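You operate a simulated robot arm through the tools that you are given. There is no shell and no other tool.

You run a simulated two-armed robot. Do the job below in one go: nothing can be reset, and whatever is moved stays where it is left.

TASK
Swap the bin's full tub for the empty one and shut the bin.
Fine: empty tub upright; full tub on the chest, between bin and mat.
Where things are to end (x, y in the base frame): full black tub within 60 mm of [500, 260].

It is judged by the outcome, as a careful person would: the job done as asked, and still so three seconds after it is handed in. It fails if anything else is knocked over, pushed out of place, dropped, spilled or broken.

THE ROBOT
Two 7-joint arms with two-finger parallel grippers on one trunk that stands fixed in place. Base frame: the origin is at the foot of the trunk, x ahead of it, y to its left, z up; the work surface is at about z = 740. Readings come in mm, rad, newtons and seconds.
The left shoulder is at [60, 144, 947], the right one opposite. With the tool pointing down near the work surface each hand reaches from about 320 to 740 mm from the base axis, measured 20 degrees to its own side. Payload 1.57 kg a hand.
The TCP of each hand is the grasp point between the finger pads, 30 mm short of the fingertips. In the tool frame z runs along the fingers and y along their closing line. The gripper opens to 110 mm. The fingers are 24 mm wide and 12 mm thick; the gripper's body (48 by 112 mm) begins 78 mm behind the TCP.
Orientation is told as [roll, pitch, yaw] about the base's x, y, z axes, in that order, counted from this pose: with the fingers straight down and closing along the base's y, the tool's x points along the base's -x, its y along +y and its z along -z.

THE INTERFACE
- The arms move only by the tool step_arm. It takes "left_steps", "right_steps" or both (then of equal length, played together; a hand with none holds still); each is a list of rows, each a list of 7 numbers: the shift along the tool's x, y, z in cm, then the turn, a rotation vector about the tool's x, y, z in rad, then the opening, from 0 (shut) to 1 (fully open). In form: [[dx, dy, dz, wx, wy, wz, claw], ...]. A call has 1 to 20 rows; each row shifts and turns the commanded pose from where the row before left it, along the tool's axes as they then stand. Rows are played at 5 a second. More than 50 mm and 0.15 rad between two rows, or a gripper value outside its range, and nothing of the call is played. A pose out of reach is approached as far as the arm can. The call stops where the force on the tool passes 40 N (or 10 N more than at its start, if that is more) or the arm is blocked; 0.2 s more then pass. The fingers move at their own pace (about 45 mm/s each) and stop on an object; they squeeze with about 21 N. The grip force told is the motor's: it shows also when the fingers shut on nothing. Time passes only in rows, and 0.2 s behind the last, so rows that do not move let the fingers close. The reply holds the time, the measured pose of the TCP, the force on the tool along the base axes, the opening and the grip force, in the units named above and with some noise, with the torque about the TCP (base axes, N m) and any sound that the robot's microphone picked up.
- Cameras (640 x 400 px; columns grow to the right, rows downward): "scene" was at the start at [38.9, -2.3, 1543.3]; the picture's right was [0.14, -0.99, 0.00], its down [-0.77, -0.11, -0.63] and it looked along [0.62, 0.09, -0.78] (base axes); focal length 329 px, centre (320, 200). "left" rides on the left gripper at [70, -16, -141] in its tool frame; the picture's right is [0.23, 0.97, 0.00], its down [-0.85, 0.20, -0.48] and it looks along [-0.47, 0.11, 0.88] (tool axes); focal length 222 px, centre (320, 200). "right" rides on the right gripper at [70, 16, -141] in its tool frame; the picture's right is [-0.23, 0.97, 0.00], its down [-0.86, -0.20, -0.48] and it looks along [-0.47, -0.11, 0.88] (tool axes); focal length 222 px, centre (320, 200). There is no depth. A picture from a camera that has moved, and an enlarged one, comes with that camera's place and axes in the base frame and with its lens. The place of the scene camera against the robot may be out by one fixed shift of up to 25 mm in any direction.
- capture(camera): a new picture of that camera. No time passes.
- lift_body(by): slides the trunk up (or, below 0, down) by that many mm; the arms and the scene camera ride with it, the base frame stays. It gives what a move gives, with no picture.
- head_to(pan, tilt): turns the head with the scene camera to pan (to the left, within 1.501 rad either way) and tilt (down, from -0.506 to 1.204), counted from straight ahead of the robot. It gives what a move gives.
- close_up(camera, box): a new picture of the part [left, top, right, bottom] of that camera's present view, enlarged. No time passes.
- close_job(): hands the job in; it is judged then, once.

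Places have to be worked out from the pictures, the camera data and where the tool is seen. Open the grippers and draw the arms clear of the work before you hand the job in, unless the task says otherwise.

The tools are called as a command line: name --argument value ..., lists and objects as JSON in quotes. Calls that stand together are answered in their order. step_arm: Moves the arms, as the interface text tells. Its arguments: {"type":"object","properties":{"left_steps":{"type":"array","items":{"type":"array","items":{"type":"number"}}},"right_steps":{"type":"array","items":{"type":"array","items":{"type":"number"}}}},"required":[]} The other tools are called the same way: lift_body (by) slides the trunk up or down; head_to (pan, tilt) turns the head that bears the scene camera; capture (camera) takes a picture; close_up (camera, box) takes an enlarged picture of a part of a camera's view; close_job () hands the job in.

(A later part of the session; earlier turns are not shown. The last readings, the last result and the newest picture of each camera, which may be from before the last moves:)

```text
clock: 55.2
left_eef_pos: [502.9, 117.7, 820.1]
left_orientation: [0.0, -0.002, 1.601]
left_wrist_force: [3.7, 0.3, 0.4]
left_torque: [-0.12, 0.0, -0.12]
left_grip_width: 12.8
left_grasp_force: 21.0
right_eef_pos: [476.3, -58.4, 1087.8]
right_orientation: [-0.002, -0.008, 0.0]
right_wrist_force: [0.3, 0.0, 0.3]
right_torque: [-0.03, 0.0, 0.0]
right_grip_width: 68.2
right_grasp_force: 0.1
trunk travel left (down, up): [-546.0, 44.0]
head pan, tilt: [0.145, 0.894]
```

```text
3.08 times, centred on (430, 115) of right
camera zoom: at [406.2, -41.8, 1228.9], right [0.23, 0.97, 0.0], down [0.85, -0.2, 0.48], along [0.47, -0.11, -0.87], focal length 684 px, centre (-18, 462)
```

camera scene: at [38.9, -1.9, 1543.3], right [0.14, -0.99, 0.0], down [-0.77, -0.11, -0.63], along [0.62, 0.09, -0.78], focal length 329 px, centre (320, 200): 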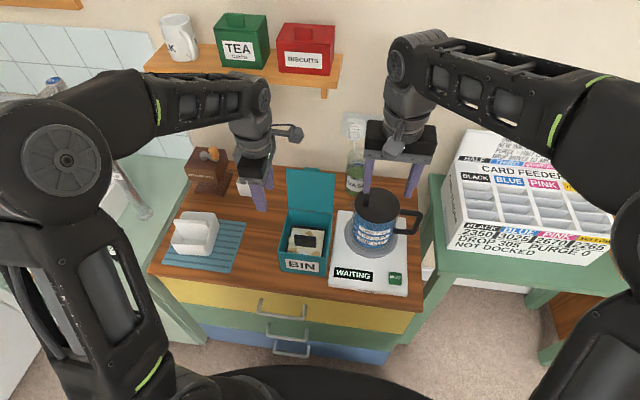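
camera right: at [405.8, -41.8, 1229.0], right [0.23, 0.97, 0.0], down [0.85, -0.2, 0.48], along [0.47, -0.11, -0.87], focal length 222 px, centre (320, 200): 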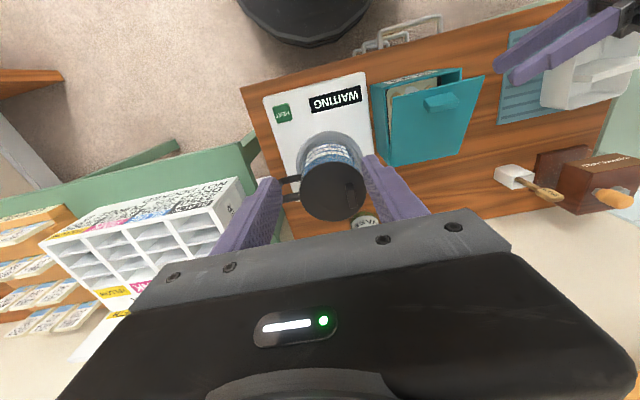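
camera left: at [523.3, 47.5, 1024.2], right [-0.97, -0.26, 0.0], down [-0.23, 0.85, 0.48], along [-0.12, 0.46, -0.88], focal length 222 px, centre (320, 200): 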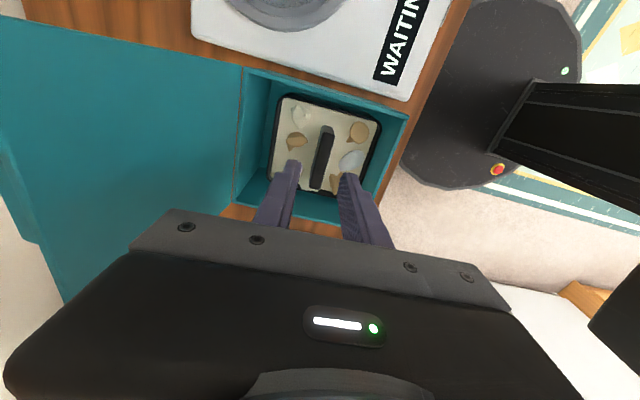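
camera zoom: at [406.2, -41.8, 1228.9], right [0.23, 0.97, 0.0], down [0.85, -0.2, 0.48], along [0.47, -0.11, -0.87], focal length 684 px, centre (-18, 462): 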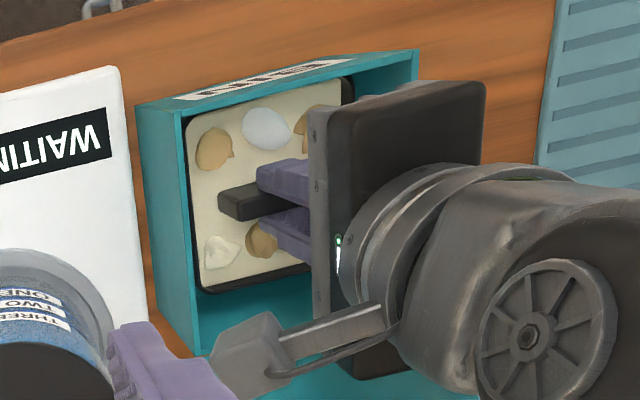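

The fin is gripped (12.8 mm, 21 N). I'll lift 25 mm slowly and check that only the tub comes up.

step_arm --left_steps '[[0, 0, -0.4, 0, 0, 0, 0], [0, 0, -0.5, 0, 0, 0, 0], [0, 0, -0.5, 0, 0, 0, 0], [0, 0, -0.5, 0, 0, 0, 0], [0, 0, -0.6, 0, 0, 0, 0], [0, 0, 0, 0, 0, 0, 0]]'

close_up --camera "scene" --box '[260, 180, 350, 280]'

close_up --camera "left" --box '[210, 30, 430, 230]'

close_up --camera "right" --box '[360, 50, 500, 180]'

```text
clock: 56.6
left_eef_pos: [502.0, 115.4, 846.2]
left_orientation: [0.001, -0.003, 1.603]
left_wrist_force: [2.6, -0.8, -1.5]
left_torque: [0.01, -0.06, -0.09]
left_grip_width: 12.6
left_grasp_force: 21.0
right_eef_pos: [477.0, -58.5, 1087.1]
right_orientation: [-0.001, -0.007, 0.001]
right_wrist_force: [0.6, -0.8, 0.6]
right_torque: [0.02, -0.03, 0.01]
right_grip_width: 68.3
right_grasp_force: 0.1
trunk travel left (down, up): [-546.0, 44.0]
head pan, tilt: [0.145, 0.894]
```

```text
4.00 times, centred on (305, 230) of scene
camera zoom: at [39.4, -2.4, 1543.3], right [0.14, -0.99, 0.0], down [-0.77, -0.11, -0.63], along [0.62, 0.09, -0.78], focal length 1317 px, centre (380, 80)
```

zoom: 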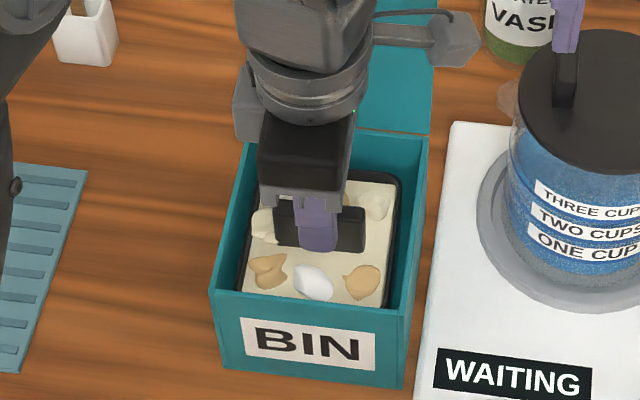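

```text
2.00 times, centred on (320, 130) of left
camera zoom: at [520.3, 47.4, 988.3], right [-0.97, -0.26, 0.0], down [-0.23, 0.85, 0.48], along [-0.12, 0.46, -0.88], focal length 444 px, centre (320, 340)
```

zoom: 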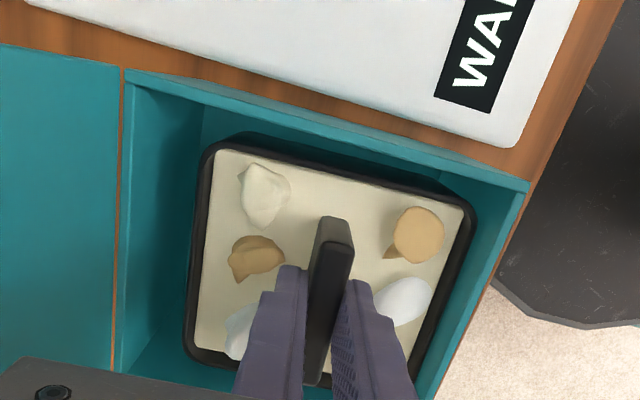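

```text
3.08 times, centred on (430, 115) of right
camera zoom: at [406.3, -41.9, 1228.8], right [0.23, 0.97, 0.0], down [0.85, -0.2, 0.48], along [0.47, -0.11, -0.87], focal length 684 px, centre (-18, 462)
```

zoom: 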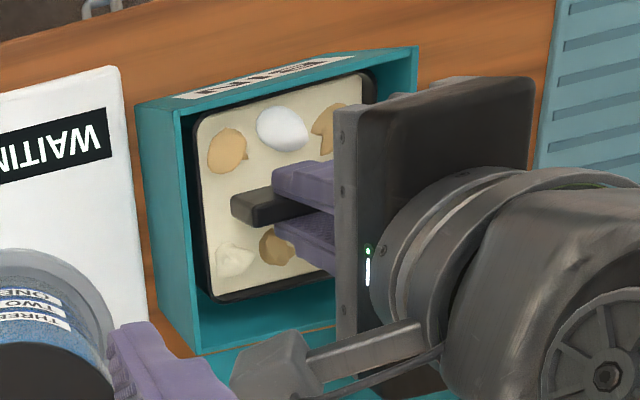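

Only the tub rises and the bin stays. I'll shift 5 mm away from the front wall and continue lifting until the tub's base clears the rim.

step_arm --left_steps '[[0, -0.25, -0.6, 0, 0, 0, 0], [0, -0.25, -0.8, 0, 0, 0, 0], [0, 0, -1.0, 0, 0, 0, 0], [0, 0, -1.2, 0, 0, 0, 0], [0, 0, -1.2, 0, 0, 0, 0], [0, 0, -1.2, 0, 0, 0, 0], [0, 0, -1.2, 0, 0, 0, 0], [0, 0, -1.2, 0, 0, 0, 0], [0, 0, -1.2, 0, 0, 0, 0], [0, 0, -0.8, 0, 0, 0, 0], [0, 0, 0, 0, 0, 0, 0]]'

capture --camera "scene"

capture --camera "left"

capture --camera "right"

```text
clock: 59.0
left_eef_pos: [506.4, 117.4, 950.4]
left_orientation: [0.0, -0.003, 1.603]
left_wrist_force: [0.1, -0.5, -1.7]
left_torque: [0.01, 0.01, 0.03]
left_grip_width: 12.9
left_grasp_force: 21.1
right_eef_pos: [476.8, -57.3, 1087.4]
right_orientation: [-0.002, -0.009, -0.001]
right_wrist_force: [-0.4, 0.1, -0.3]
right_torque: [0.02, -0.03, 0.01]
right_grip_width: 68.2
right_grasp_force: 0.1
trunk travel left (down, up): [-546.0, 44.0]
head pan, tilt: [0.145, 0.894]
```

```text
taken
camera scene: at [39.2, -2.3, 1543.3], right [0.14, -0.99, 0.0], down [-0.77, -0.11, -0.63], along [0.62, 0.09, -0.78], focal length 329 px, centre (320, 200)
```

scene: 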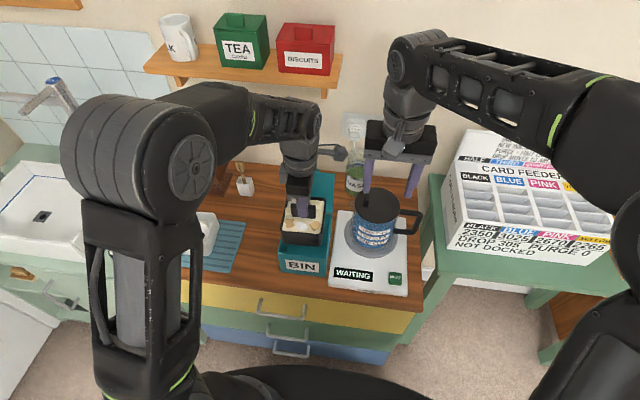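

```text
taken
camera left: at [526.0, 48.1, 1092.0], right [-0.97, -0.26, 0.0], down [-0.23, 0.85, 0.48], along [-0.12, 0.46, -0.88], focal length 222 px, centre (320, 200)
```

left: 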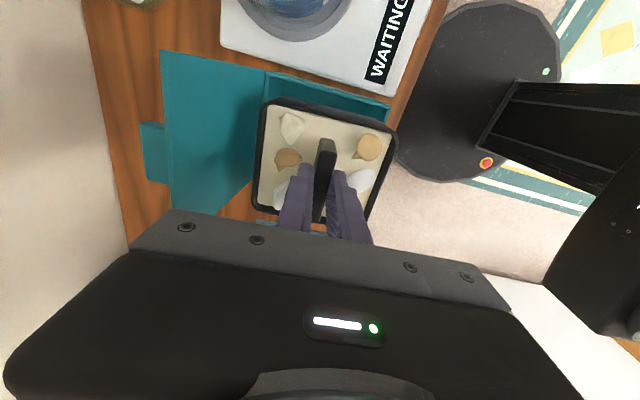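

```text
taken
camera right: at [406.1, -41.8, 1228.9], right [0.23, 0.97, 0.0], down [0.85, -0.2, 0.48], along [0.47, -0.11, -0.87], focal length 222 px, centre (320, 200)
```

right: 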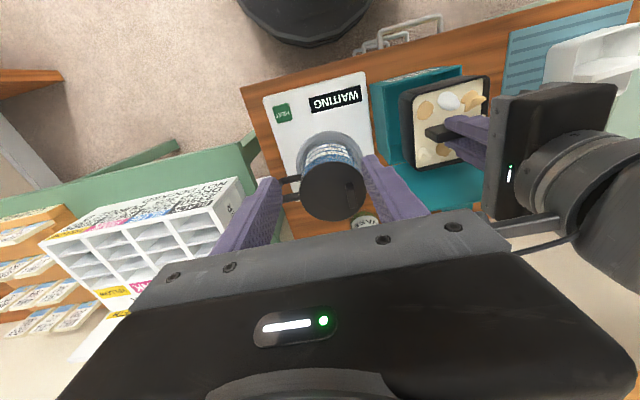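

The tub is clear of the rim and hangs level. I'll carry it to y≈249 at this height and then start lowering over the gap between bin and mat.

step_arm --left_steps '[[-1.5, 0, 0, 0, 0, 0, 0], [-2.2, 0, 0, 0, 0, 0, 0], [-2.4, 0, 0, 0, 0, 0, 0], [-2.4, 0, 0, 0, 0, 0, 0], [-2.4, 0, 0, 0, 0, 0, 0], [-1.5, 0, 0, 0, 0, 0, 0], [-0.75, 0, 0, 0, 0, 0, 0], [0, 0, 0, 0, 0, 0, 0], [0, 0, 1.5, 0, 0, 0, 0], [0, 0, 1.8, 0, 0, 0, 0], [0, 0, 1.8, 0, 0, 0, 0], [0, 0, 1.6, 0, 0, 0, 0], [0, 0, 1.5, 0, 0, 0, 0], [0, 0, 0, 0, 0, 0, 0]]'

capture --camera "scene"

capture --camera "left"

close_up --camera "right" --box '[360, 0, 640, 200]'

```text
clock: 62.0
left_eef_pos: [503.4, 249.4, 866.7]
left_orientation: [-0.002, -0.002, 1.601]
left_wrist_force: [-0.2, -0.2, -2.0]
left_torque: [-0.02, 0.0, -0.03]
left_grip_width: 12.7
left_grasp_force: 21.6
right_eef_pos: [477.5, -57.7, 1087.5]
right_orientation: [0.001, -0.007, -0.001]
right_wrist_force: [0.4, -0.3, -0.2]
right_torque: [-0.03, 0.01, 0.01]
right_grip_width: 68.3
right_grasp_force: 0.0
trunk travel left (down, up): [-546.0, 44.0]
head pan, tilt: [0.145, 0.894]
```

```text
taken
camera scene: at [39.0, -2.3, 1543.3], right [0.14, -0.99, 0.0], down [-0.77, -0.11, -0.63], along [0.62, 0.09, -0.78], focal length 329 px, centre (320, 200)
```

scene: 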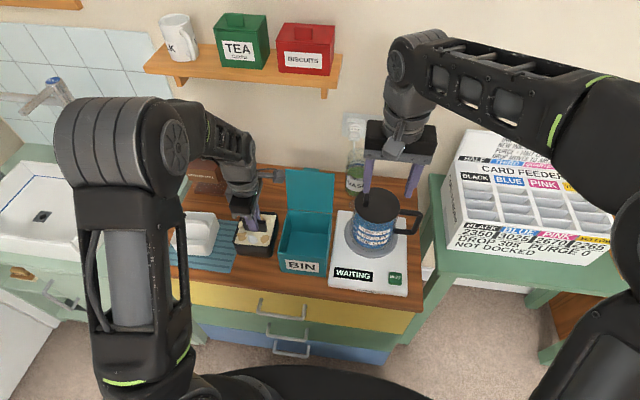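

```text
taken
camera left: at [521.9, 179.8, 1009.8], right [-0.97, -0.26, 0.0], down [-0.23, 0.85, 0.48], along [-0.12, 0.46, -0.88], focal length 222 px, centre (320, 200)
```

left: 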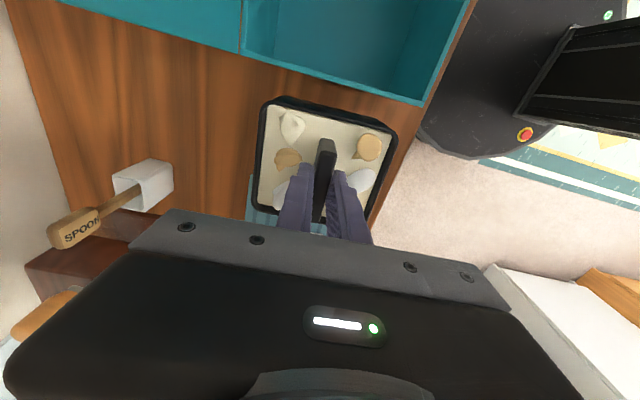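

```text
2.00 times, centred on (500, 100) of right
camera zoom: at [406.0, -41.8, 1228.9], right [0.23, 0.97, 0.0], down [0.85, -0.2, 0.48], along [0.47, -0.11, -0.87], focal length 444 px, centre (-40, 400)
```

zoom: 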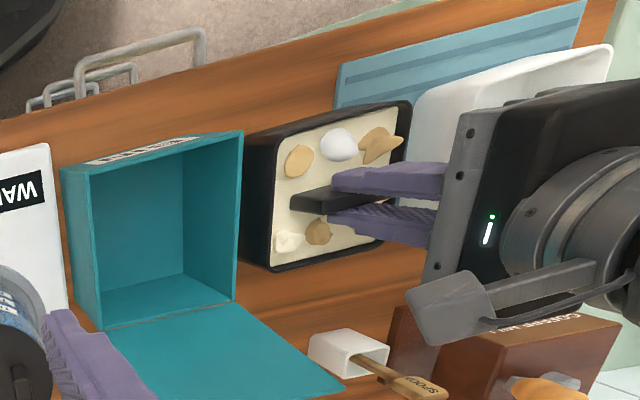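

The tub is over the gap: bin side at y≈176 and mat edge at y≈316, tub roughly 199–297. I'll lower it to just above the chest top, then feel for contact in small steps.

step_arm --left_steps '[[0, 0, 1.2, 0, 0, 0, 0], [0, 0, 1.2, 0, 0, 0, 0], [0, 0, 1.0, 0, 0, 0, 0], [0, 0, 0.5, 0, 0, 0, 0], [0, 0, 0, 0, 0, 0, 0]]'

close_up --camera "right" --box '[360, 0, 640, 200]'

close_up --camera "scene" --box '[200, 180, 340, 290]'

```text
clock: 63.2
left_eef_pos: [503.4, 247.7, 827.4]
left_orientation: [0.0, -0.002, 1.602]
left_wrist_force: [0.0, -0.6, -1.5]
left_torque: [0.0, -0.01, -0.01]
left_grip_width: 12.9
left_grasp_force: 21.0
right_eef_pos: [476.4, -57.0, 1087.4]
right_orientation: [0.001, -0.007, 0.001]
right_wrist_force: [1.5, 0.1, 0.0]
right_torque: [-0.01, -0.01, -0.02]
right_grip_width: 68.4
right_grasp_force: 0.1
trunk travel left (down, up): [-546.0, 44.0]
head pan, tilt: [0.145, 0.894]
```

```text
2.00 times, centred on (500, 100) of right
camera zoom: at [406.1, -41.8, 1228.9], right [0.23, 0.97, 0.0], down [0.85, -0.2, 0.48], along [0.47, -0.11, -0.87], focal length 444 px, centre (-40, 400)
```

zoom: 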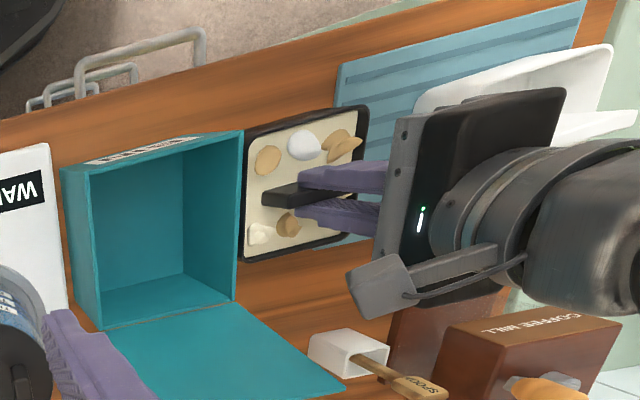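

```text
3.64 times, centred on (270, 235) of scene
camera zoom: at [39.1, -2.2, 1543.3], right [0.14, -0.99, 0.0], down [-0.77, -0.11, -0.63], along [0.62, 0.09, -0.78], focal length 1197 px, centre (502, 73)
```

zoom: 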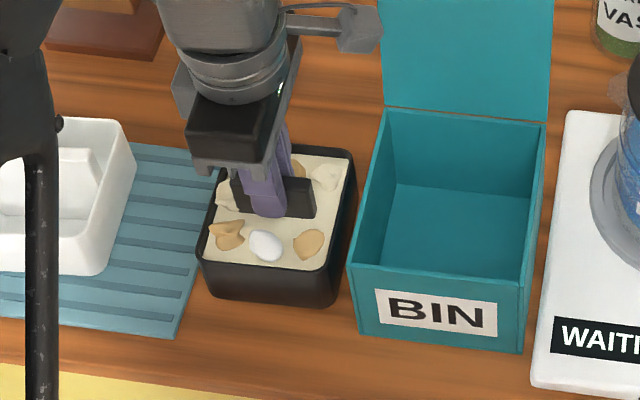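

Nearly down. I'll nudge 3 mm toward the bin and lower in 3 mm steps, watching for the contact force.

step_arm --left_steps '[[0.3, 0, 0.3, 0, 0, 0, 0], [0, 0, 0.3, 0, 0, 0, 0], [0, 0, 0.2, 0, 0, 0, 0]]'

step_arm --left_steps '[[0, 0, 0.2, 0, 0, 0, 0], [0, 0, 0, 0, 0, 0, 0]]'

close_up --camera "scene" --box '[200, 180, 340, 290]'

```text
clock: 64.0
left_eef_pos: [503.5, 246.0, 820.3]
left_orientation: [-0.001, -0.001, 1.602]
left_wrist_force: [0.2, -0.7, -1.9]
left_torque: [0.04, -0.01, 0.01]
left_grip_width: 12.6
left_grasp_force: 20.9
right_eef_pos: [476.9, -57.6, 1087.8]
right_orientation: [-0.001, -0.009, 0.0]
right_wrist_force: [-0.6, -0.5, 0.0]
right_torque: [0.02, -0.03, -0.03]
right_grip_width: 68.1
right_grasp_force: 0.1
trunk travel left (down, up): [-546.0, 44.0]
head pan, tilt: [0.145, 0.894]
```

```text
clock: 64.6
left_eef_pos: [502.8, 246.5, 818.6]
left_orientation: [-0.001, -0.002, 1.602]
left_wrist_force: [0.3, -0.7, -2.3]
left_torque: [0.01, 0.02, -0.03]
left_grip_width: 12.4
left_grasp_force: 20.5
right_eef_pos: [476.5, -58.2, 1088.0]
right_orientation: [-0.002, -0.006, 0.001]
right_wrist_force: [-0.5, 0.0, -0.5]
right_torque: [0.01, 0.01, -0.03]
right_grip_width: 68.2
right_grasp_force: 0.0
trunk travel left (down, up): [-546.0, 44.0]
head pan, tilt: [0.145, 0.894]
```

```text
3.64 times, centred on (270, 235) of scene
camera zoom: at [39.1, -2.2, 1543.3], right [0.14, -0.99, 0.0], down [-0.77, -0.11, -0.63], along [0.62, 0.09, -0.78], focal length 1197 px, centre (502, 73)
```

zoom: 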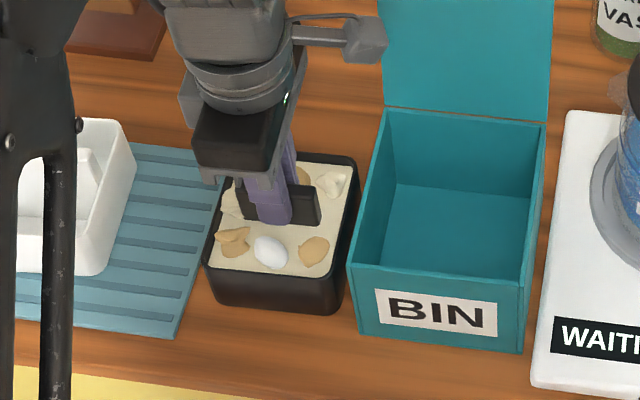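

No contact yet (weight still about −2 N). I'll keep lowering in 2 mm steps.

step_arm --left_steps '[[0, 0, 0.2, 0, 0, 0, 0], [0, 0, 0, 0, 0, 0, 0]]'

step_arm --left_steps '[[0, 0, 0.2, 0, 0, 0, 0], [0, 0, 0, 0, 0, 0, 0]]'

step_arm --left_steps '[[0, 0, 0.2, 0, 0, 0, 0], [0, 0, 0, 0, 0, 0, 0]]'

```text
clock: 65.2
left_eef_pos: [503.3, 246.1, 816.4]
left_orientation: [0.0, -0.002, 1.602]
left_wrist_force: [-0.7, 0.8, -1.7]
left_torque: [0.02, 0.02, 0.0]
left_grip_width: 13.0
left_grasp_force: 21.1
right_eef_pos: [476.9, -57.5, 1087.8]
right_orientation: [-0.001, -0.007, 0.001]
right_wrist_force: [-0.1, -0.6, -0.3]
right_torque: [-0.02, 0.0, 0.0]
right_grip_width: 68.2
right_grasp_force: 0.0
trunk travel left (down, up): [-546.0, 44.0]
head pan, tilt: [0.145, 0.894]
```

```text
clock: 65.8
left_eef_pos: [503.5, 246.0, 816.1]
left_orientation: [-0.006, -0.001, 1.6]
left_wrist_force: [1.9, 2.5, 17.4]
left_torque: [-0.19, 0.14, -0.01]
left_grip_width: 12.6
left_grasp_force: 21.5
right_eef_pos: [475.0, -59.5, 1088.5]
right_orientation: [-0.001, -0.008, 0.0]
right_wrist_force: [0.4, -0.1, 0.0]
right_torque: [-0.02, 0.0, -0.02]
right_grip_width: 68.3
right_grasp_force: 0.0
trunk travel left (down, up): [-546.0, 44.0]
head pan, tilt: [0.145, 0.894]
```

```text
clock: 66.4
left_eef_pos: [502.8, 246.1, 813.5]
left_orientation: [-0.003, -0.002, 1.604]
left_wrist_force: [1.8, 2.2, 20.4]
left_torque: [0.05, 0.1, -0.01]
left_grip_width: 12.8
left_grasp_force: 21.1
right_eef_pos: [476.3, -59.1, 1088.3]
right_orientation: [0.0, -0.009, -0.001]
right_wrist_force: [-0.6, 0.0, 0.8]
right_torque: [0.04, 0.01, -0.01]
right_grip_width: 68.3
right_grasp_force: 0.1
trunk travel left (down, up): [-546.0, 44.0]
head pan, tilt: [0.145, 0.894]
```

Contact at TCP z≈816: the tub is on the chest. I'll ease off 2 mm, open the fingers, and rise straight up.

step_arm --left_steps '[[0, 0, -0.25, 0, 0, 0, 0], [0, 0, 0, 0, 0, 0, 0.15], [0, 0, 0, 0, 0, 0, 0.25], [0, 0, 0, 0, 0, 0, 0.3], [0, 0, -1.0, 0, 0, 0, 0.3], [0, 0, -2.0, 0, 0, 0, 0.3], [0, 0, -2.5, 0, 0, 0, 0.3], [0, 0, -2.5, 0, 0, 0, 0.3], [0, 0, -2.5, 0, 0, 0, 0.3], [0, 0, -2.5, 0, 0, 0, 0.3], [0, 0, 0, 0, 0, 0, 0.3]]'

capture --camera "left"

close_up --camera "scene" --box '[150, 160, 350, 290]'

close_up --camera "right" --box '[360, 0, 640, 200]'

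```text
clock: 68.8
left_eef_pos: [503.1, 245.6, 945.7]
left_orientation: [-0.001, -0.001, 1.603]
left_wrist_force: [0.7, 0.1, 0.6]
left_torque: [0.0, -0.03, -0.01]
left_grip_width: 33.2
left_grasp_force: 0.1
right_eef_pos: [476.8, -58.1, 1087.3]
right_orientation: [-0.001, -0.006, 0.0]
right_wrist_force: [0.1, -0.4, -0.2]
right_torque: [0.02, -0.02, -0.01]
right_grip_width: 68.0
right_grasp_force: 0.1
trunk travel left (down, up): [-546.0, 44.0]
head pan, tilt: [0.145, 0.894]
```

```text
taken
camera left: at [521.4, 176.3, 1088.6], right [-0.97, -0.26, 0.0], down [-0.23, 0.85, 0.48], along [-0.12, 0.46, -0.88], focal length 222 px, centre (320, 200)
```

left: 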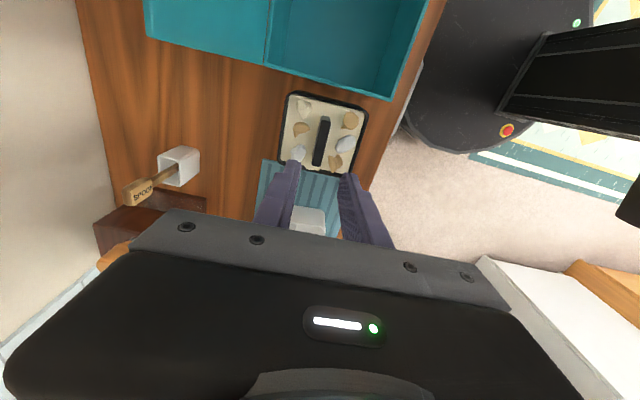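

```text
3.08 times, centred on (250, 225) of scene
camera zoom: at [39.3, -2.3, 1543.3], right [0.14, -0.99, 0.0], down [-0.77, -0.11, -0.63], along [0.62, 0.09, -0.78], focal length 1013 px, centre (535, 123)
```

zoom: 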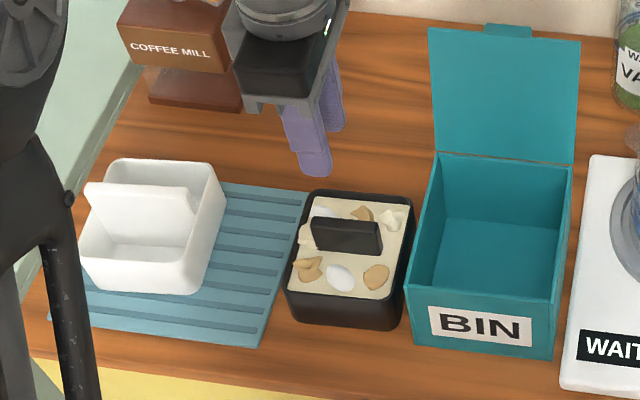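

```text
2.00 times, centred on (500, 100) of right
camera zoom: at [406.2, -41.9, 1228.8], right [0.23, 0.97, 0.0], down [0.85, -0.2, 0.48], along [0.47, -0.11, -0.87], focal length 444 px, centre (-40, 400)
```

zoom: 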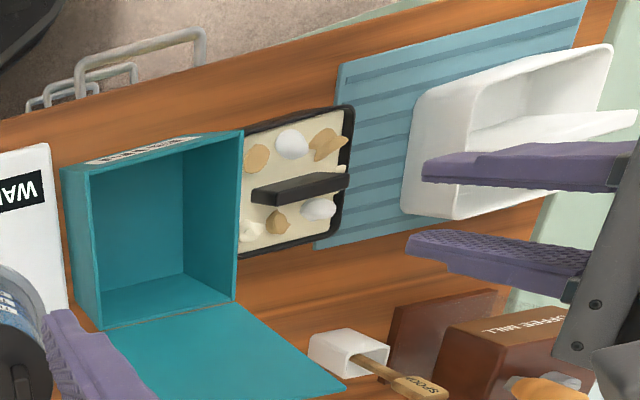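

The black tub stands upright on the chest between bin and mat. I'll move the left hand over toward the white tub to locate its fin with the left camera.

step_arm --left_steps '[[-2.5, 0, -0.8, 0, 0, 0, 0.4], [-2.5, 0, -0.8, 0, 0, 0, 0.4], [-2.5, 0, -0.8, 0, 0, 0, 0.4], [-2.5, 0, 0, 0, 0, 0, 0.4], [-2.5, 0, 0, 0, 0, 0, 0.4], [-2.5, 0, 0, 0, 0, 0, 0.4], [0, 0, 0, 0, 0, 0, 0.4]]'

capture --camera "left"

capture --camera "scene"

```text
clock: 70.4
left_eef_pos: [499.8, 395.4, 967.6]
left_orientation: [0.001, -0.004, 1.602]
left_wrist_force: [0.0, -0.1, 0.6]
left_torque: [0.01, -0.02, -0.02]
left_grip_width: 44.3
left_grasp_force: 0.1
right_eef_pos: [477.0, -58.3, 1088.3]
right_orientation: [-0.001, -0.008, 0.001]
right_wrist_force: [-0.8, 0.7, 0.5]
right_torque: [0.0, 0.02, -0.03]
right_grip_width: 68.1
right_grasp_force: 0.0
trunk travel left (down, up): [-546.0, 44.0]
head pan, tilt: [0.145, 0.894]
```

```text
taken
camera left: at [517.7, 325.9, 1111.0], right [-0.97, -0.26, 0.0], down [-0.23, 0.85, 0.48], along [-0.12, 0.46, -0.88], focal length 222 px, centre (320, 200)
```

left: 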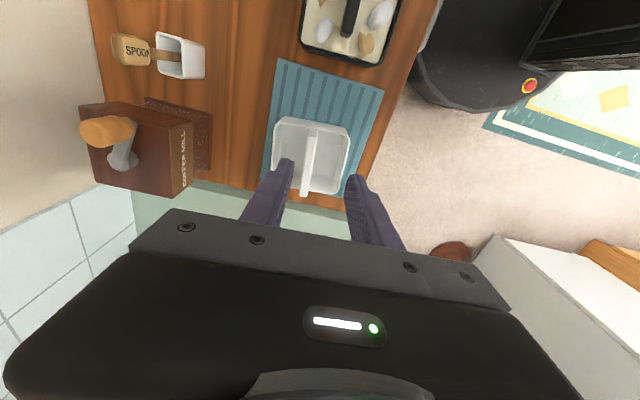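

```text
taken
camera scene: at [38.9, -2.6, 1543.3], right [0.14, -0.99, 0.0], down [-0.77, -0.11, -0.63], along [0.62, 0.09, -0.78], focal length 329 px, centre (320, 200)
```

scene: 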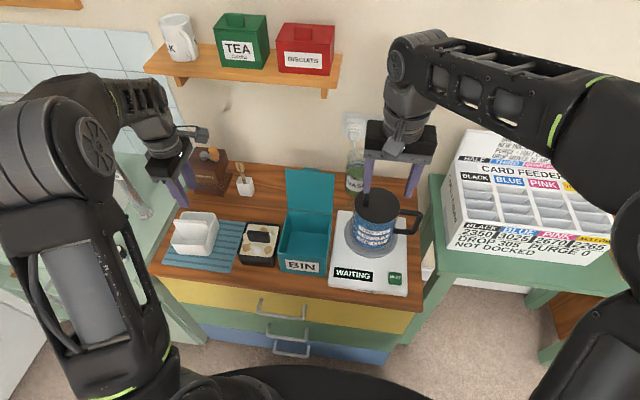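

I'll zoom in on the white tub to measure its fin and rim.

close_up --camera "left" --box '[240, 50, 400, 210]'

close_up --camera "right" --box '[480, 0, 640, 140]'

```text
2.50 times, centred on (320, 130) of left
camera zoom: at [517.7, 325.9, 1111.0], right [-0.97, -0.26, 0.0], down [-0.23, 0.85, 0.48], along [-0.12, 0.46, -0.88], focal length 555 px, centre (320, 375)
```

zoom: 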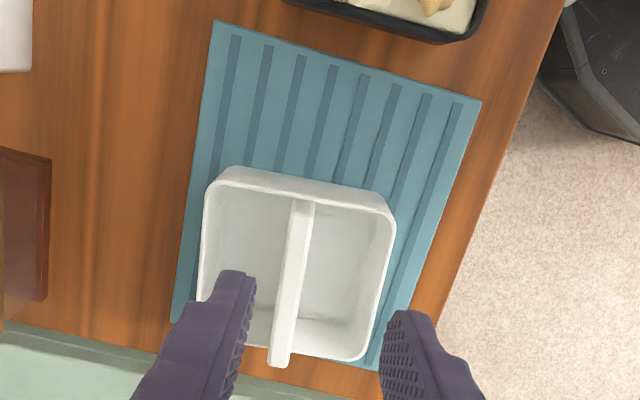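

```text
2.86 times, centred on (560, 70) of right
camera zoom: at [406.0, -42.1, 1228.9], right [0.23, 0.97, 0.0], down [0.85, -0.2, 0.48], along [0.47, -0.11, -0.87], focal length 635 px, centre (-366, 571)
```

zoom: 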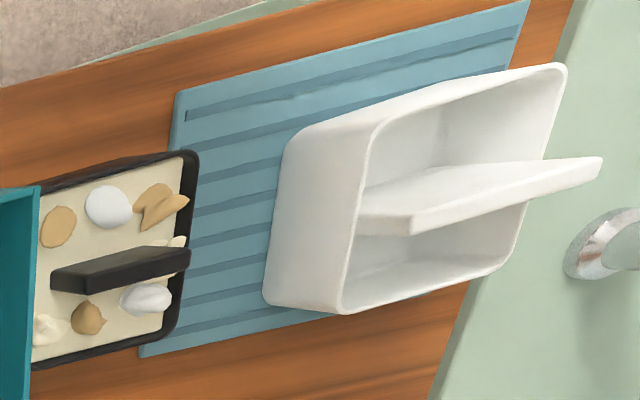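

The white fin runs from about (511, 386) to (501, 483), centre (506, 435), yaw ≈6°, top z≈810. I'll align over it with matching yaw and descend to z=850 to check.

step_arm --left_steps '[[-1.95, -0.37, 0, 0, 0, -0.0375, 0.4], [-1.95, -0.37, 0, 0, 0, -0.0375, 0.4], [0, 0, 2.5, 0, 0, 0, 0.4], [0, 0, 2.5, 0, 0, 0, 0.4], [0, 0, 2.5, 0, 0, 0, 0.4], [0, 0, 2.2, 0, 0, 0, 0.4], [0, 0, 2.0, 0, 0, 0, 0.4], [0, 0, 0, 0, 0, 0, 0.4]]'

close_up --camera "left" --box '[230, 40, 420, 230]'

close_up --camera "scene" --box '[130, 150, 290, 290]'

```text
clock: 72.2
left_eef_pos: [503.5, 435.5, 851.0]
left_orientation: [0.0, -0.001, 1.677]
left_wrist_force: [0.2, 0.6, -0.4]
left_torque: [0.02, 0.0, 0.0]
left_grip_width: 43.9
left_grasp_force: 0.0
right_eef_pos: [475.9, -58.6, 1087.8]
right_orientation: [-0.001, -0.007, 0.0]
right_wrist_force: [0.8, -0.2, -0.1]
right_torque: [0.02, -0.02, -0.02]
right_grip_width: 68.0
right_grasp_force: 0.0
trunk travel left (down, up): [-546.0, 44.0]
head pan, tilt: [0.145, 0.894]
```

```text
2.11 times, centred on (325, 135) of left
camera zoom: at [527.9, 368.4, 993.5], right [-0.94, -0.33, 0.0], down [-0.29, 0.83, 0.48], along [-0.16, 0.45, -0.88], focal length 468 px, centre (310, 337)
```

zoom: 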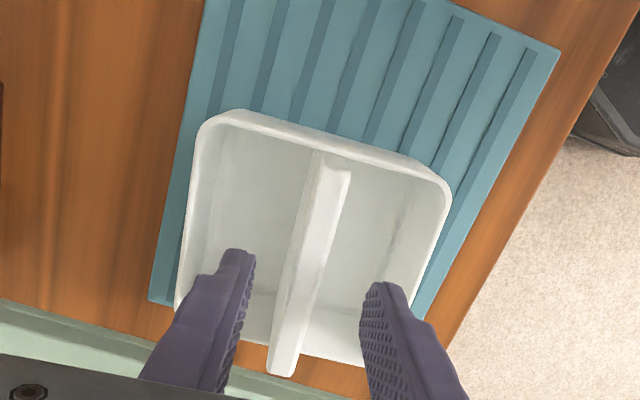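

```text
2.86 times, centred on (210, 220) of scene
camera zoom: at [38.8, -2.4, 1543.3], right [0.14, -0.99, 0.0], down [-0.77, -0.11, -0.63], along [0.62, 0.09, -0.78], focal length 940 px, centre (634, 143)
```

zoom: 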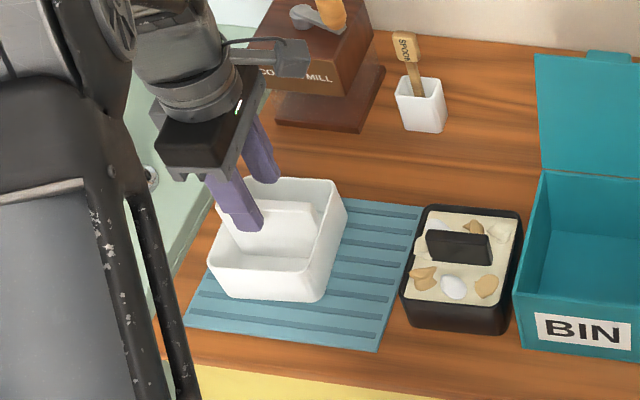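

Alignment is within a couple of mm. I'll descend to TCP z≈806 and close on the white fin.

step_arm --left_steps '[[0, -0.05, 1.2, 0, 0, 0.01, 0.4], [0, 0, 1.2, 0, 0, 0, 0.4], [0, 0, 1.1, 0, 0, 0, 0.4], [0, 0, 1.0, 0, 0, 0, 0.4], [0, 0, 0, 0, 0, 0, 0.2], [0, 0, 0, 0, 0, 0, 0.05], [0, 0, 0, 0, 0, 0, 0], [0, 0, 0, 0, 0, 0, 0]]'

close_up --camera "left" --box '[230, 40, 420, 230]'

close_up --camera "scene" --box '[130, 150, 290, 290]'

```text
clock: 74.0
left_eef_pos: [504.3, 434.7, 806.7]
left_orientation: [0.001, -0.001, 1.669]
left_wrist_force: [0.9, -1.1, 0.3]
left_torque: [0.0, -0.02, -0.01]
left_grip_width: 12.8
left_grasp_force: 21.1
right_eef_pos: [477.3, -58.5, 1087.8]
right_orientation: [0.0, -0.008, 0.0]
right_wrist_force: [-0.6, 0.5, 0.0]
right_torque: [0.0, -0.01, -0.03]
right_grip_width: 68.2
right_grasp_force: 0.0
trunk travel left (down, up): [-546.0, 44.0]
head pan, tilt: [0.145, 0.894]
```

```text
2.11 times, centred on (325, 135) of left
camera zoom: at [527.8, 366.8, 949.5], right [-0.95, -0.32, 0.0], down [-0.28, 0.83, 0.48], along [-0.15, 0.45, -0.88], focal length 468 px, centre (310, 337)
```

zoom: 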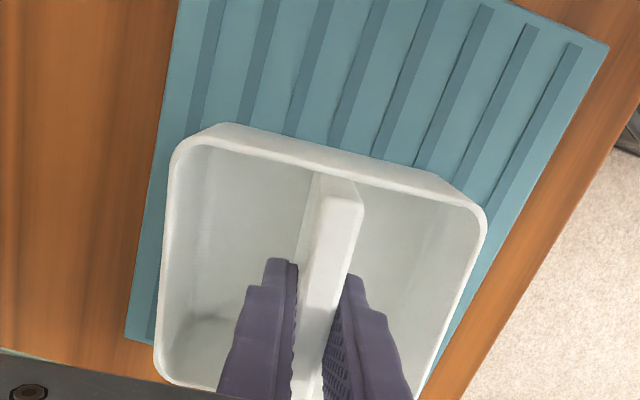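

```text
2.86 times, centred on (210, 220) of scene
camera zoom: at [39.1, -2.3, 1543.3], right [0.14, -0.99, 0.0], down [-0.77, -0.11, -0.63], along [0.62, 0.09, -0.78], focal length 940 px, centre (634, 143)
```

zoom: 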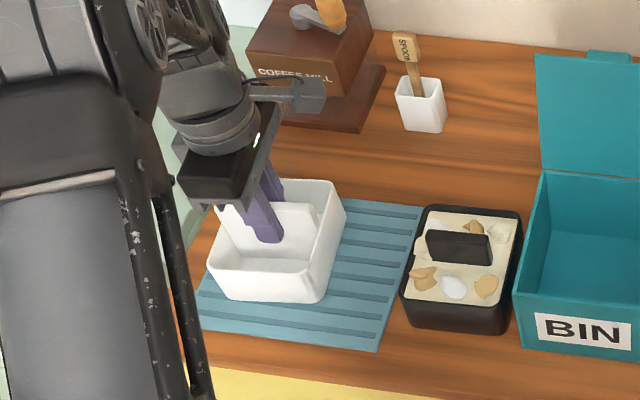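

The white fin is gripped. I'll lift the tub slowly 20 mm first and check that it hangs level and only the tub moves.

step_arm --left_steps '[[0, 0, -0.5, 0, 0, 0, 0], [0, 0, -0.7, 0, 0, 0, 0], [0, 0, -1.0, 0, 0, 0, 0], [0, 0, -1.5, 0, 0, 0, 0], [0, 0, -2.0, 0, 0, 0, 0], [0, 0, -2.0, 0, 0, 0, 0], [0, 0, -2.0, 0, 0, 0, 0], [0, 0, -2.0, 0, 0, 0, 0], [0, 0, -2.0, 0, 0, 0, 0], [0, 0, -1.0, 0, 0, 0, 0], [0, 0, 0, 0, 0, 0.05, 0], [0, 0, 0, 0, 0, 0.048, 0], [0, 0, 0, 0, 0, 0, 0]]'

capture --camera "left"

close_up --camera "scene" --box '[130, 130, 350, 290]'

```text
clock: 76.8
left_eef_pos: [503.0, 435.2, 954.8]
left_orientation: [0.0, -0.002, 1.568]
left_wrist_force: [0.7, 0.5, -1.2]
left_torque: [0.03, 0.02, -0.03]
left_grip_width: 12.7
left_grasp_force: 21.3
right_eef_pos: [477.3, -58.9, 1087.2]
right_orientation: [0.0, -0.007, -0.001]
right_wrist_force: [0.1, 0.1, -0.3]
right_torque: [0.03, 0.0, -0.01]
right_grip_width: 68.2
right_grasp_force: 0.2
trunk travel left (down, up): [-546.0, 44.0]
head pan, tilt: [0.145, 0.894]
```

```text
taken
camera left: at [519.2, 365.3, 1096.4], right [-0.97, -0.23, 0.0], down [-0.2, 0.86, 0.48], along [-0.11, 0.47, -0.88], focal length 222 px, centre (320, 200)
```

left: 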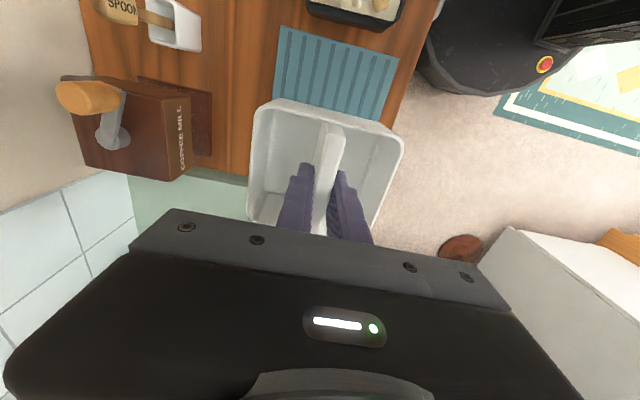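

```text
2.50 times, centred on (240, 210) of scene
camera zoom: at [39.1, -2.2, 1543.3], right [0.14, -0.99, 0.0], down [-0.77, -0.11, -0.63], along [0.62, 0.09, -0.78], focal length 823 px, centre (520, 175)
```

zoom: 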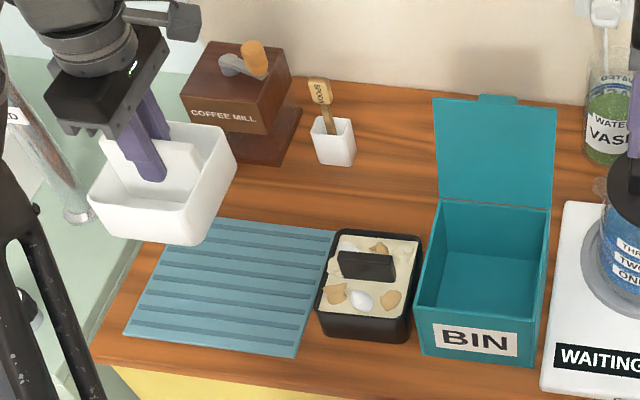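

The white tub hangs level. I'll measure where it sits in the gripper from the left camera before carrying it over.

close_up --camera "left" --box '[230, 80, 420, 240]'

```text
2.50 times, centred on (325, 160) of left
camera zoom: at [519.2, 365.3, 1096.4], right [-0.97, -0.23, 0.0], down [-0.2, 0.86, 0.48], along [-0.11, 0.47, -0.88], focal length 555 px, centre (308, 300)
```

zoom: 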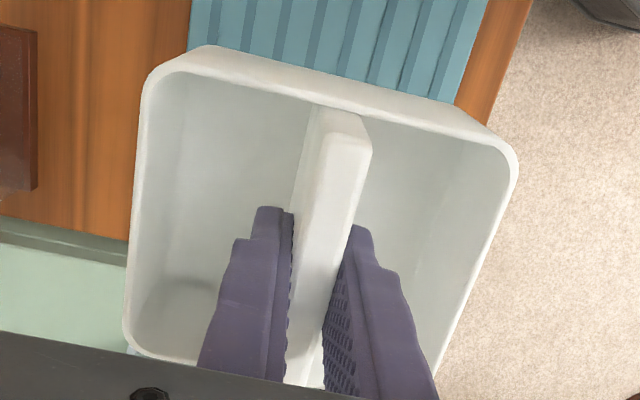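

The tub sits centred in the grip (about 109 × 97 mm). The bin's inner centre is about (512, 116), so I'll carry the tub there at this height.

step_arm --left_steps '[[1.3, 0, 0, 0, 0, 0, 0], [2.2, -0.08, 0, 0, 0, 0, 0], [2.8, -0.08, 0, 0, 0, 0, 0], [2.8, -0.08, 0, 0, 0, 0, 0], [2.8, -0.08, 0, 0, 0, 0, 0], [2.8, -0.08, 0, 0, 0, 0, 0], [2.8, -0.08, 0, 0, 0, 0, 0], [2.8, -0.08, 0, 0, 0, 0, 0], [2.8, -0.08, 0, 0, 0, 0, 0], [2.8, -0.08, 0, 0, 0, 0, 0], [2.8, -0.08, 0, 0, 0, 0, 0], [2.0, -0.08, 0, 0, 0, 0, 0], [1.24, 0, 0, 0, 0, 0, 0], [0, 0, 0, 0, 0, 0, 0]]'

capture --camera "left"

close_up --camera "scene" --box '[200, 120, 380, 290]'

close_up --camera "right" --box '[340, 10, 560, 200]'

```text
clock: 79.8
left_eef_pos: [512.4, 115.4, 954.0]
left_orientation: [0.0, 0.0, 1.569]
left_wrist_force: [-1.4, 0.6, -1.1]
left_torque: [0.01, -0.03, 0.03]
left_grip_width: 12.6
left_grasp_force: 20.4
right_eef_pos: [477.3, -57.8, 1087.2]
right_orientation: [0.0, -0.006, 0.0]
right_wrist_force: [-0.8, -0.8, 0.0]
right_torque: [-0.01, 0.0, -0.01]
right_grip_width: 68.4
right_grasp_force: 0.1
trunk travel left (down, up): [-546.0, 44.0]
head pan, tilt: [0.145, 0.894]
```

```text
taken
camera left: at [528.6, 45.7, 1095.9], right [-0.97, -0.23, 0.0], down [-0.2, 0.85, 0.48], along [-0.11, 0.47, -0.88], focal length 222 px, centre (320, 200)
```

left: 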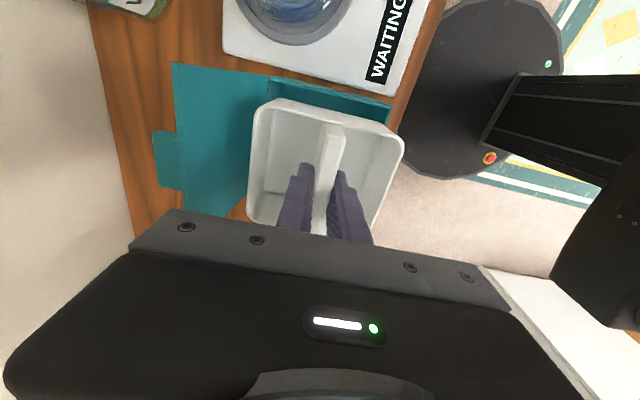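

```text
2.35 times, centred on (290, 205) of scene
camera zoom: at [39.1, -2.2, 1543.3], right [0.14, -0.99, 0.0], down [-0.77, -0.11, -0.63], along [0.62, 0.09, -0.78], focal length 774 px, centre (391, 188)
```

zoom: 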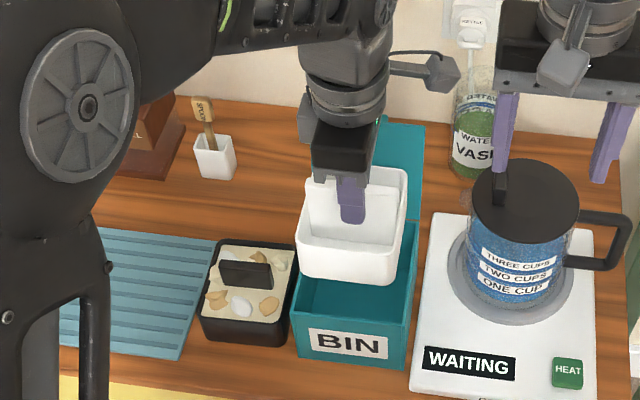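

```text
2.11 times, centred on (450, 105) of right
camera zoom: at [406.0, -41.7, 1228.9], right [0.23, 0.97, 0.0], down [0.85, -0.2, 0.48], along [0.47, -0.11, -0.87], focal length 468 px, centre (46, 400)
```

zoom: 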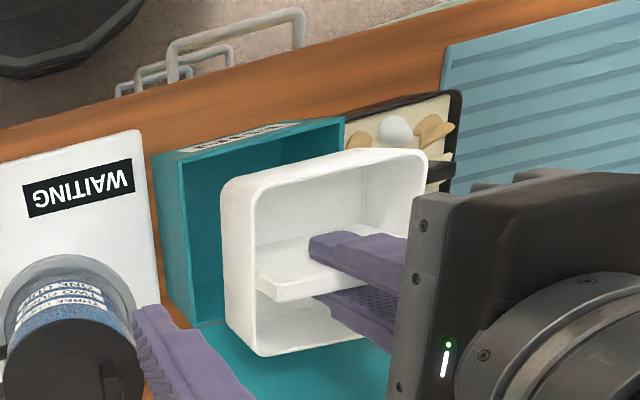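

I'll zoom the left camera to check the tub's outline against the bin's visible edges before lowering.

close_up --camera "left" --box '[230, 60, 420, 240]'

```text
2.22 times, centred on (325, 150) of left
camera zoom: at [528.6, 45.7, 1095.9], right [-0.97, -0.23, 0.0], down [-0.2, 0.85, 0.48], along [-0.11, 0.47, -0.88], focal length 494 px, centre (309, 311)
```

zoom: 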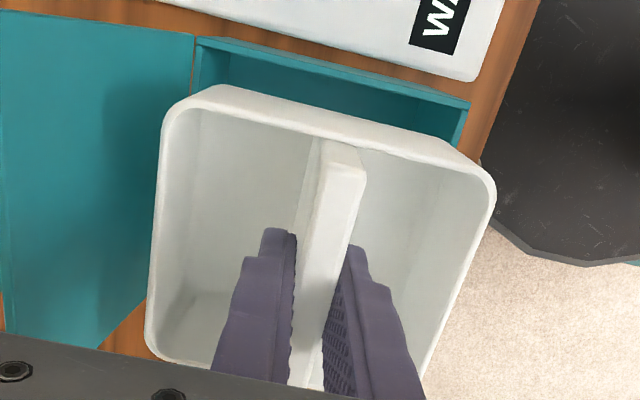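

The tub outline is centred over the bin opening (tub y≈67–164 versus inner 60–172). I'll lower until the tub's base just enters the rim and check forces.

step_arm --left_steps '[[0, 0.05, 1.5, 0, 0, 0, 0], [0, 0, 1.5, 0, 0, 0, 0], [0, 0, 1.5, 0, 0, 0, 0], [0, 0, 1.2, 0, 0, 0, 0], [0, 0, 1.0, 0, 0, 0, 0], [0, 0, 0.8, 0, 0, 0, 0], [0, 0, 0, 0, 0, 0, 0]]'

close_up --camera "left" --box '[230, 60, 420, 240]'

close_up --camera "scene" --box '[240, 160, 360, 280]'

close_up --camera "right" --box '[360, 40, 520, 180]'

```text
clock: 81.4
left_eef_pos: [511.7, 116.1, 878.9]
left_orientation: [0.001, -0.001, 1.569]
left_wrist_force: [0.1, 0.1, -0.8]
left_torque: [0.01, 0.0, 0.0]
left_grip_width: 12.6
left_grasp_force: 20.9
right_eef_pos: [476.6, -57.6, 1087.5]
right_orientation: [-0.001, -0.007, -0.001]
right_wrist_force: [0.8, 0.0, -0.2]
right_torque: [0.0, 0.03, -0.04]
right_grip_width: 68.6
right_grasp_force: 0.1
trunk travel left (down, up): [-546.0, 44.0]
head pan, tilt: [0.145, 0.894]
```

```text
2.22 times, centred on (325, 150) of left
camera zoom: at [527.9, 45.7, 1020.6], right [-0.97, -0.23, 0.0], down [-0.2, 0.85, 0.48], along [-0.11, 0.47, -0.88], focal length 494 px, centre (309, 311)
```

zoom: 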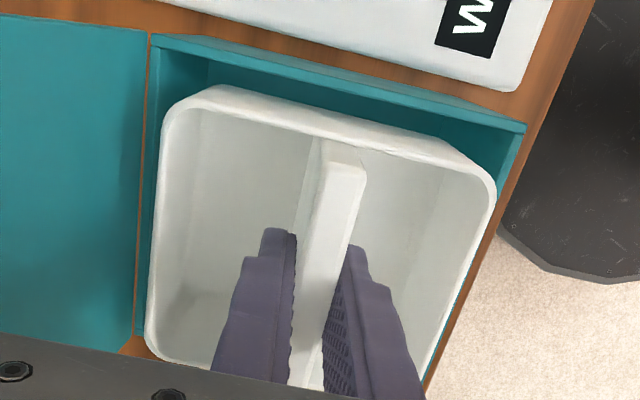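

```text
3.33 times, centred on (300, 220) of scene
camera zoom: at [39.0, -2.3, 1543.3], right [0.14, -0.99, 0.0], down [-0.77, -0.11, -0.63], along [0.62, 0.09, -0.78], focal length 1097 px, centre (387, 133)
```

zoom: 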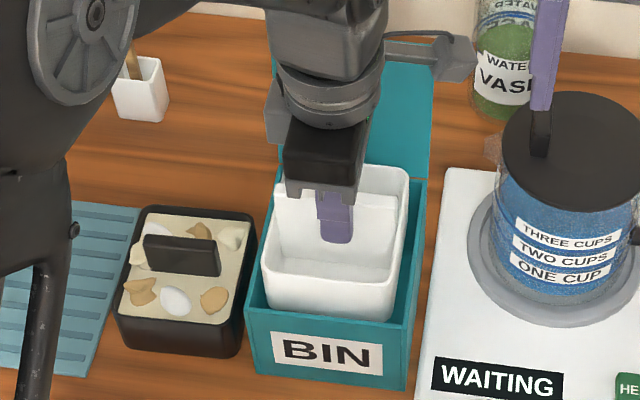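

```text
2.86 times, centred on (440, 110) of right
camera zoom: at [406.0, -41.9, 1228.9], right [0.23, 0.97, 0.0], down [0.85, -0.2, 0.48], along [0.47, -0.11, -0.87], focal length 635 px, centre (-23, 457)
```

zoom: 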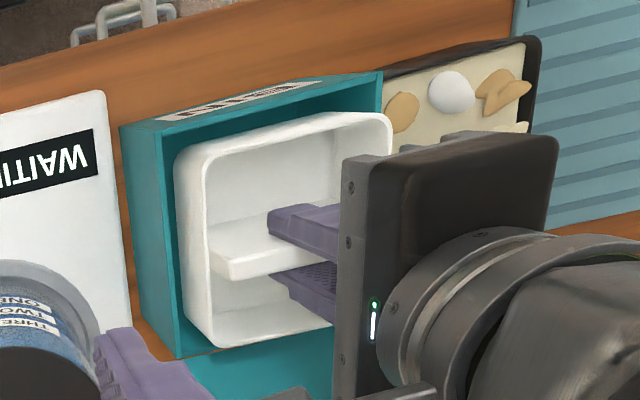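

No contact; the tub is entering the bin cleanly. I'll continue down to just above the floor.

step_arm --left_steps '[[0, 0, 1.2, 0, 0, 0, 0], [0, 0, 1.2, 0, 0, 0, 0], [0, 0, 1.2, 0, 0, 0, 0], [0, 0, 1.0, 0, 0, 0, 0], [0, 0, 0.8, 0, 0, 0, 0], [0, 0, 0.6, 0, 0, 0, 0], [0, 0, 0, 0, 0, 0, 0]]'

close_up --camera "left" --box '[210, 30, 430, 240]'

close_up --camera "right" --box '[360, 40, 520, 180]'

```text
clock: 83.0
left_eef_pos: [511.3, 116.0, 819.1]
left_orientation: [0.0, -0.001, 1.569]
left_wrist_force: [1.1, -0.6, -1.3]
left_torque: [0.04, 0.01, 0.03]
left_grip_width: 12.7
left_grasp_force: 21.3
right_eef_pos: [476.5, -58.5, 1087.7]
right_orientation: [0.001, -0.007, 0.002]
right_wrist_force: [-0.1, 0.4, 0.9]
right_torque: [0.01, 0.03, 0.03]
right_grip_width: 68.1
right_grasp_force: 0.0
trunk travel left (down, up): [-546.0, 44.0]
head pan, tilt: [0.145, 0.894]
```

```text
1.90 times, centred on (320, 135) of left
camera zoom: at [527.7, 46.0, 961.4], right [-0.97, -0.23, 0.0], down [-0.2, 0.85, 0.48], along [-0.11, 0.47, -0.88], focal length 423 px, centre (320, 324)
```

zoom: 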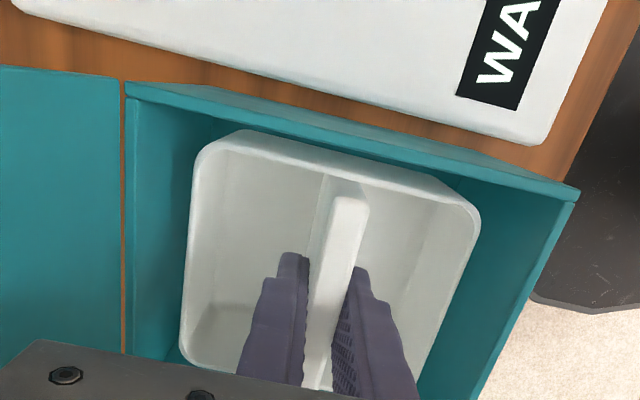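

```text
2.86 times, centred on (440, 110) of right
camera zoom: at [406.0, -41.9, 1228.9], right [0.23, 0.97, 0.0], down [0.85, -0.2, 0.48], along [0.47, -0.11, -0.87], focal length 635 px, centre (-23, 457)
```

zoom: 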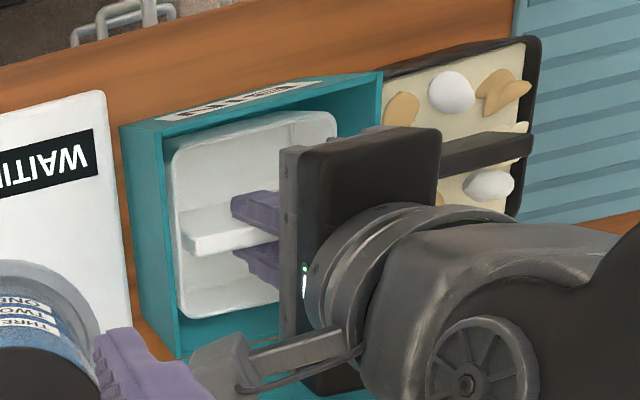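

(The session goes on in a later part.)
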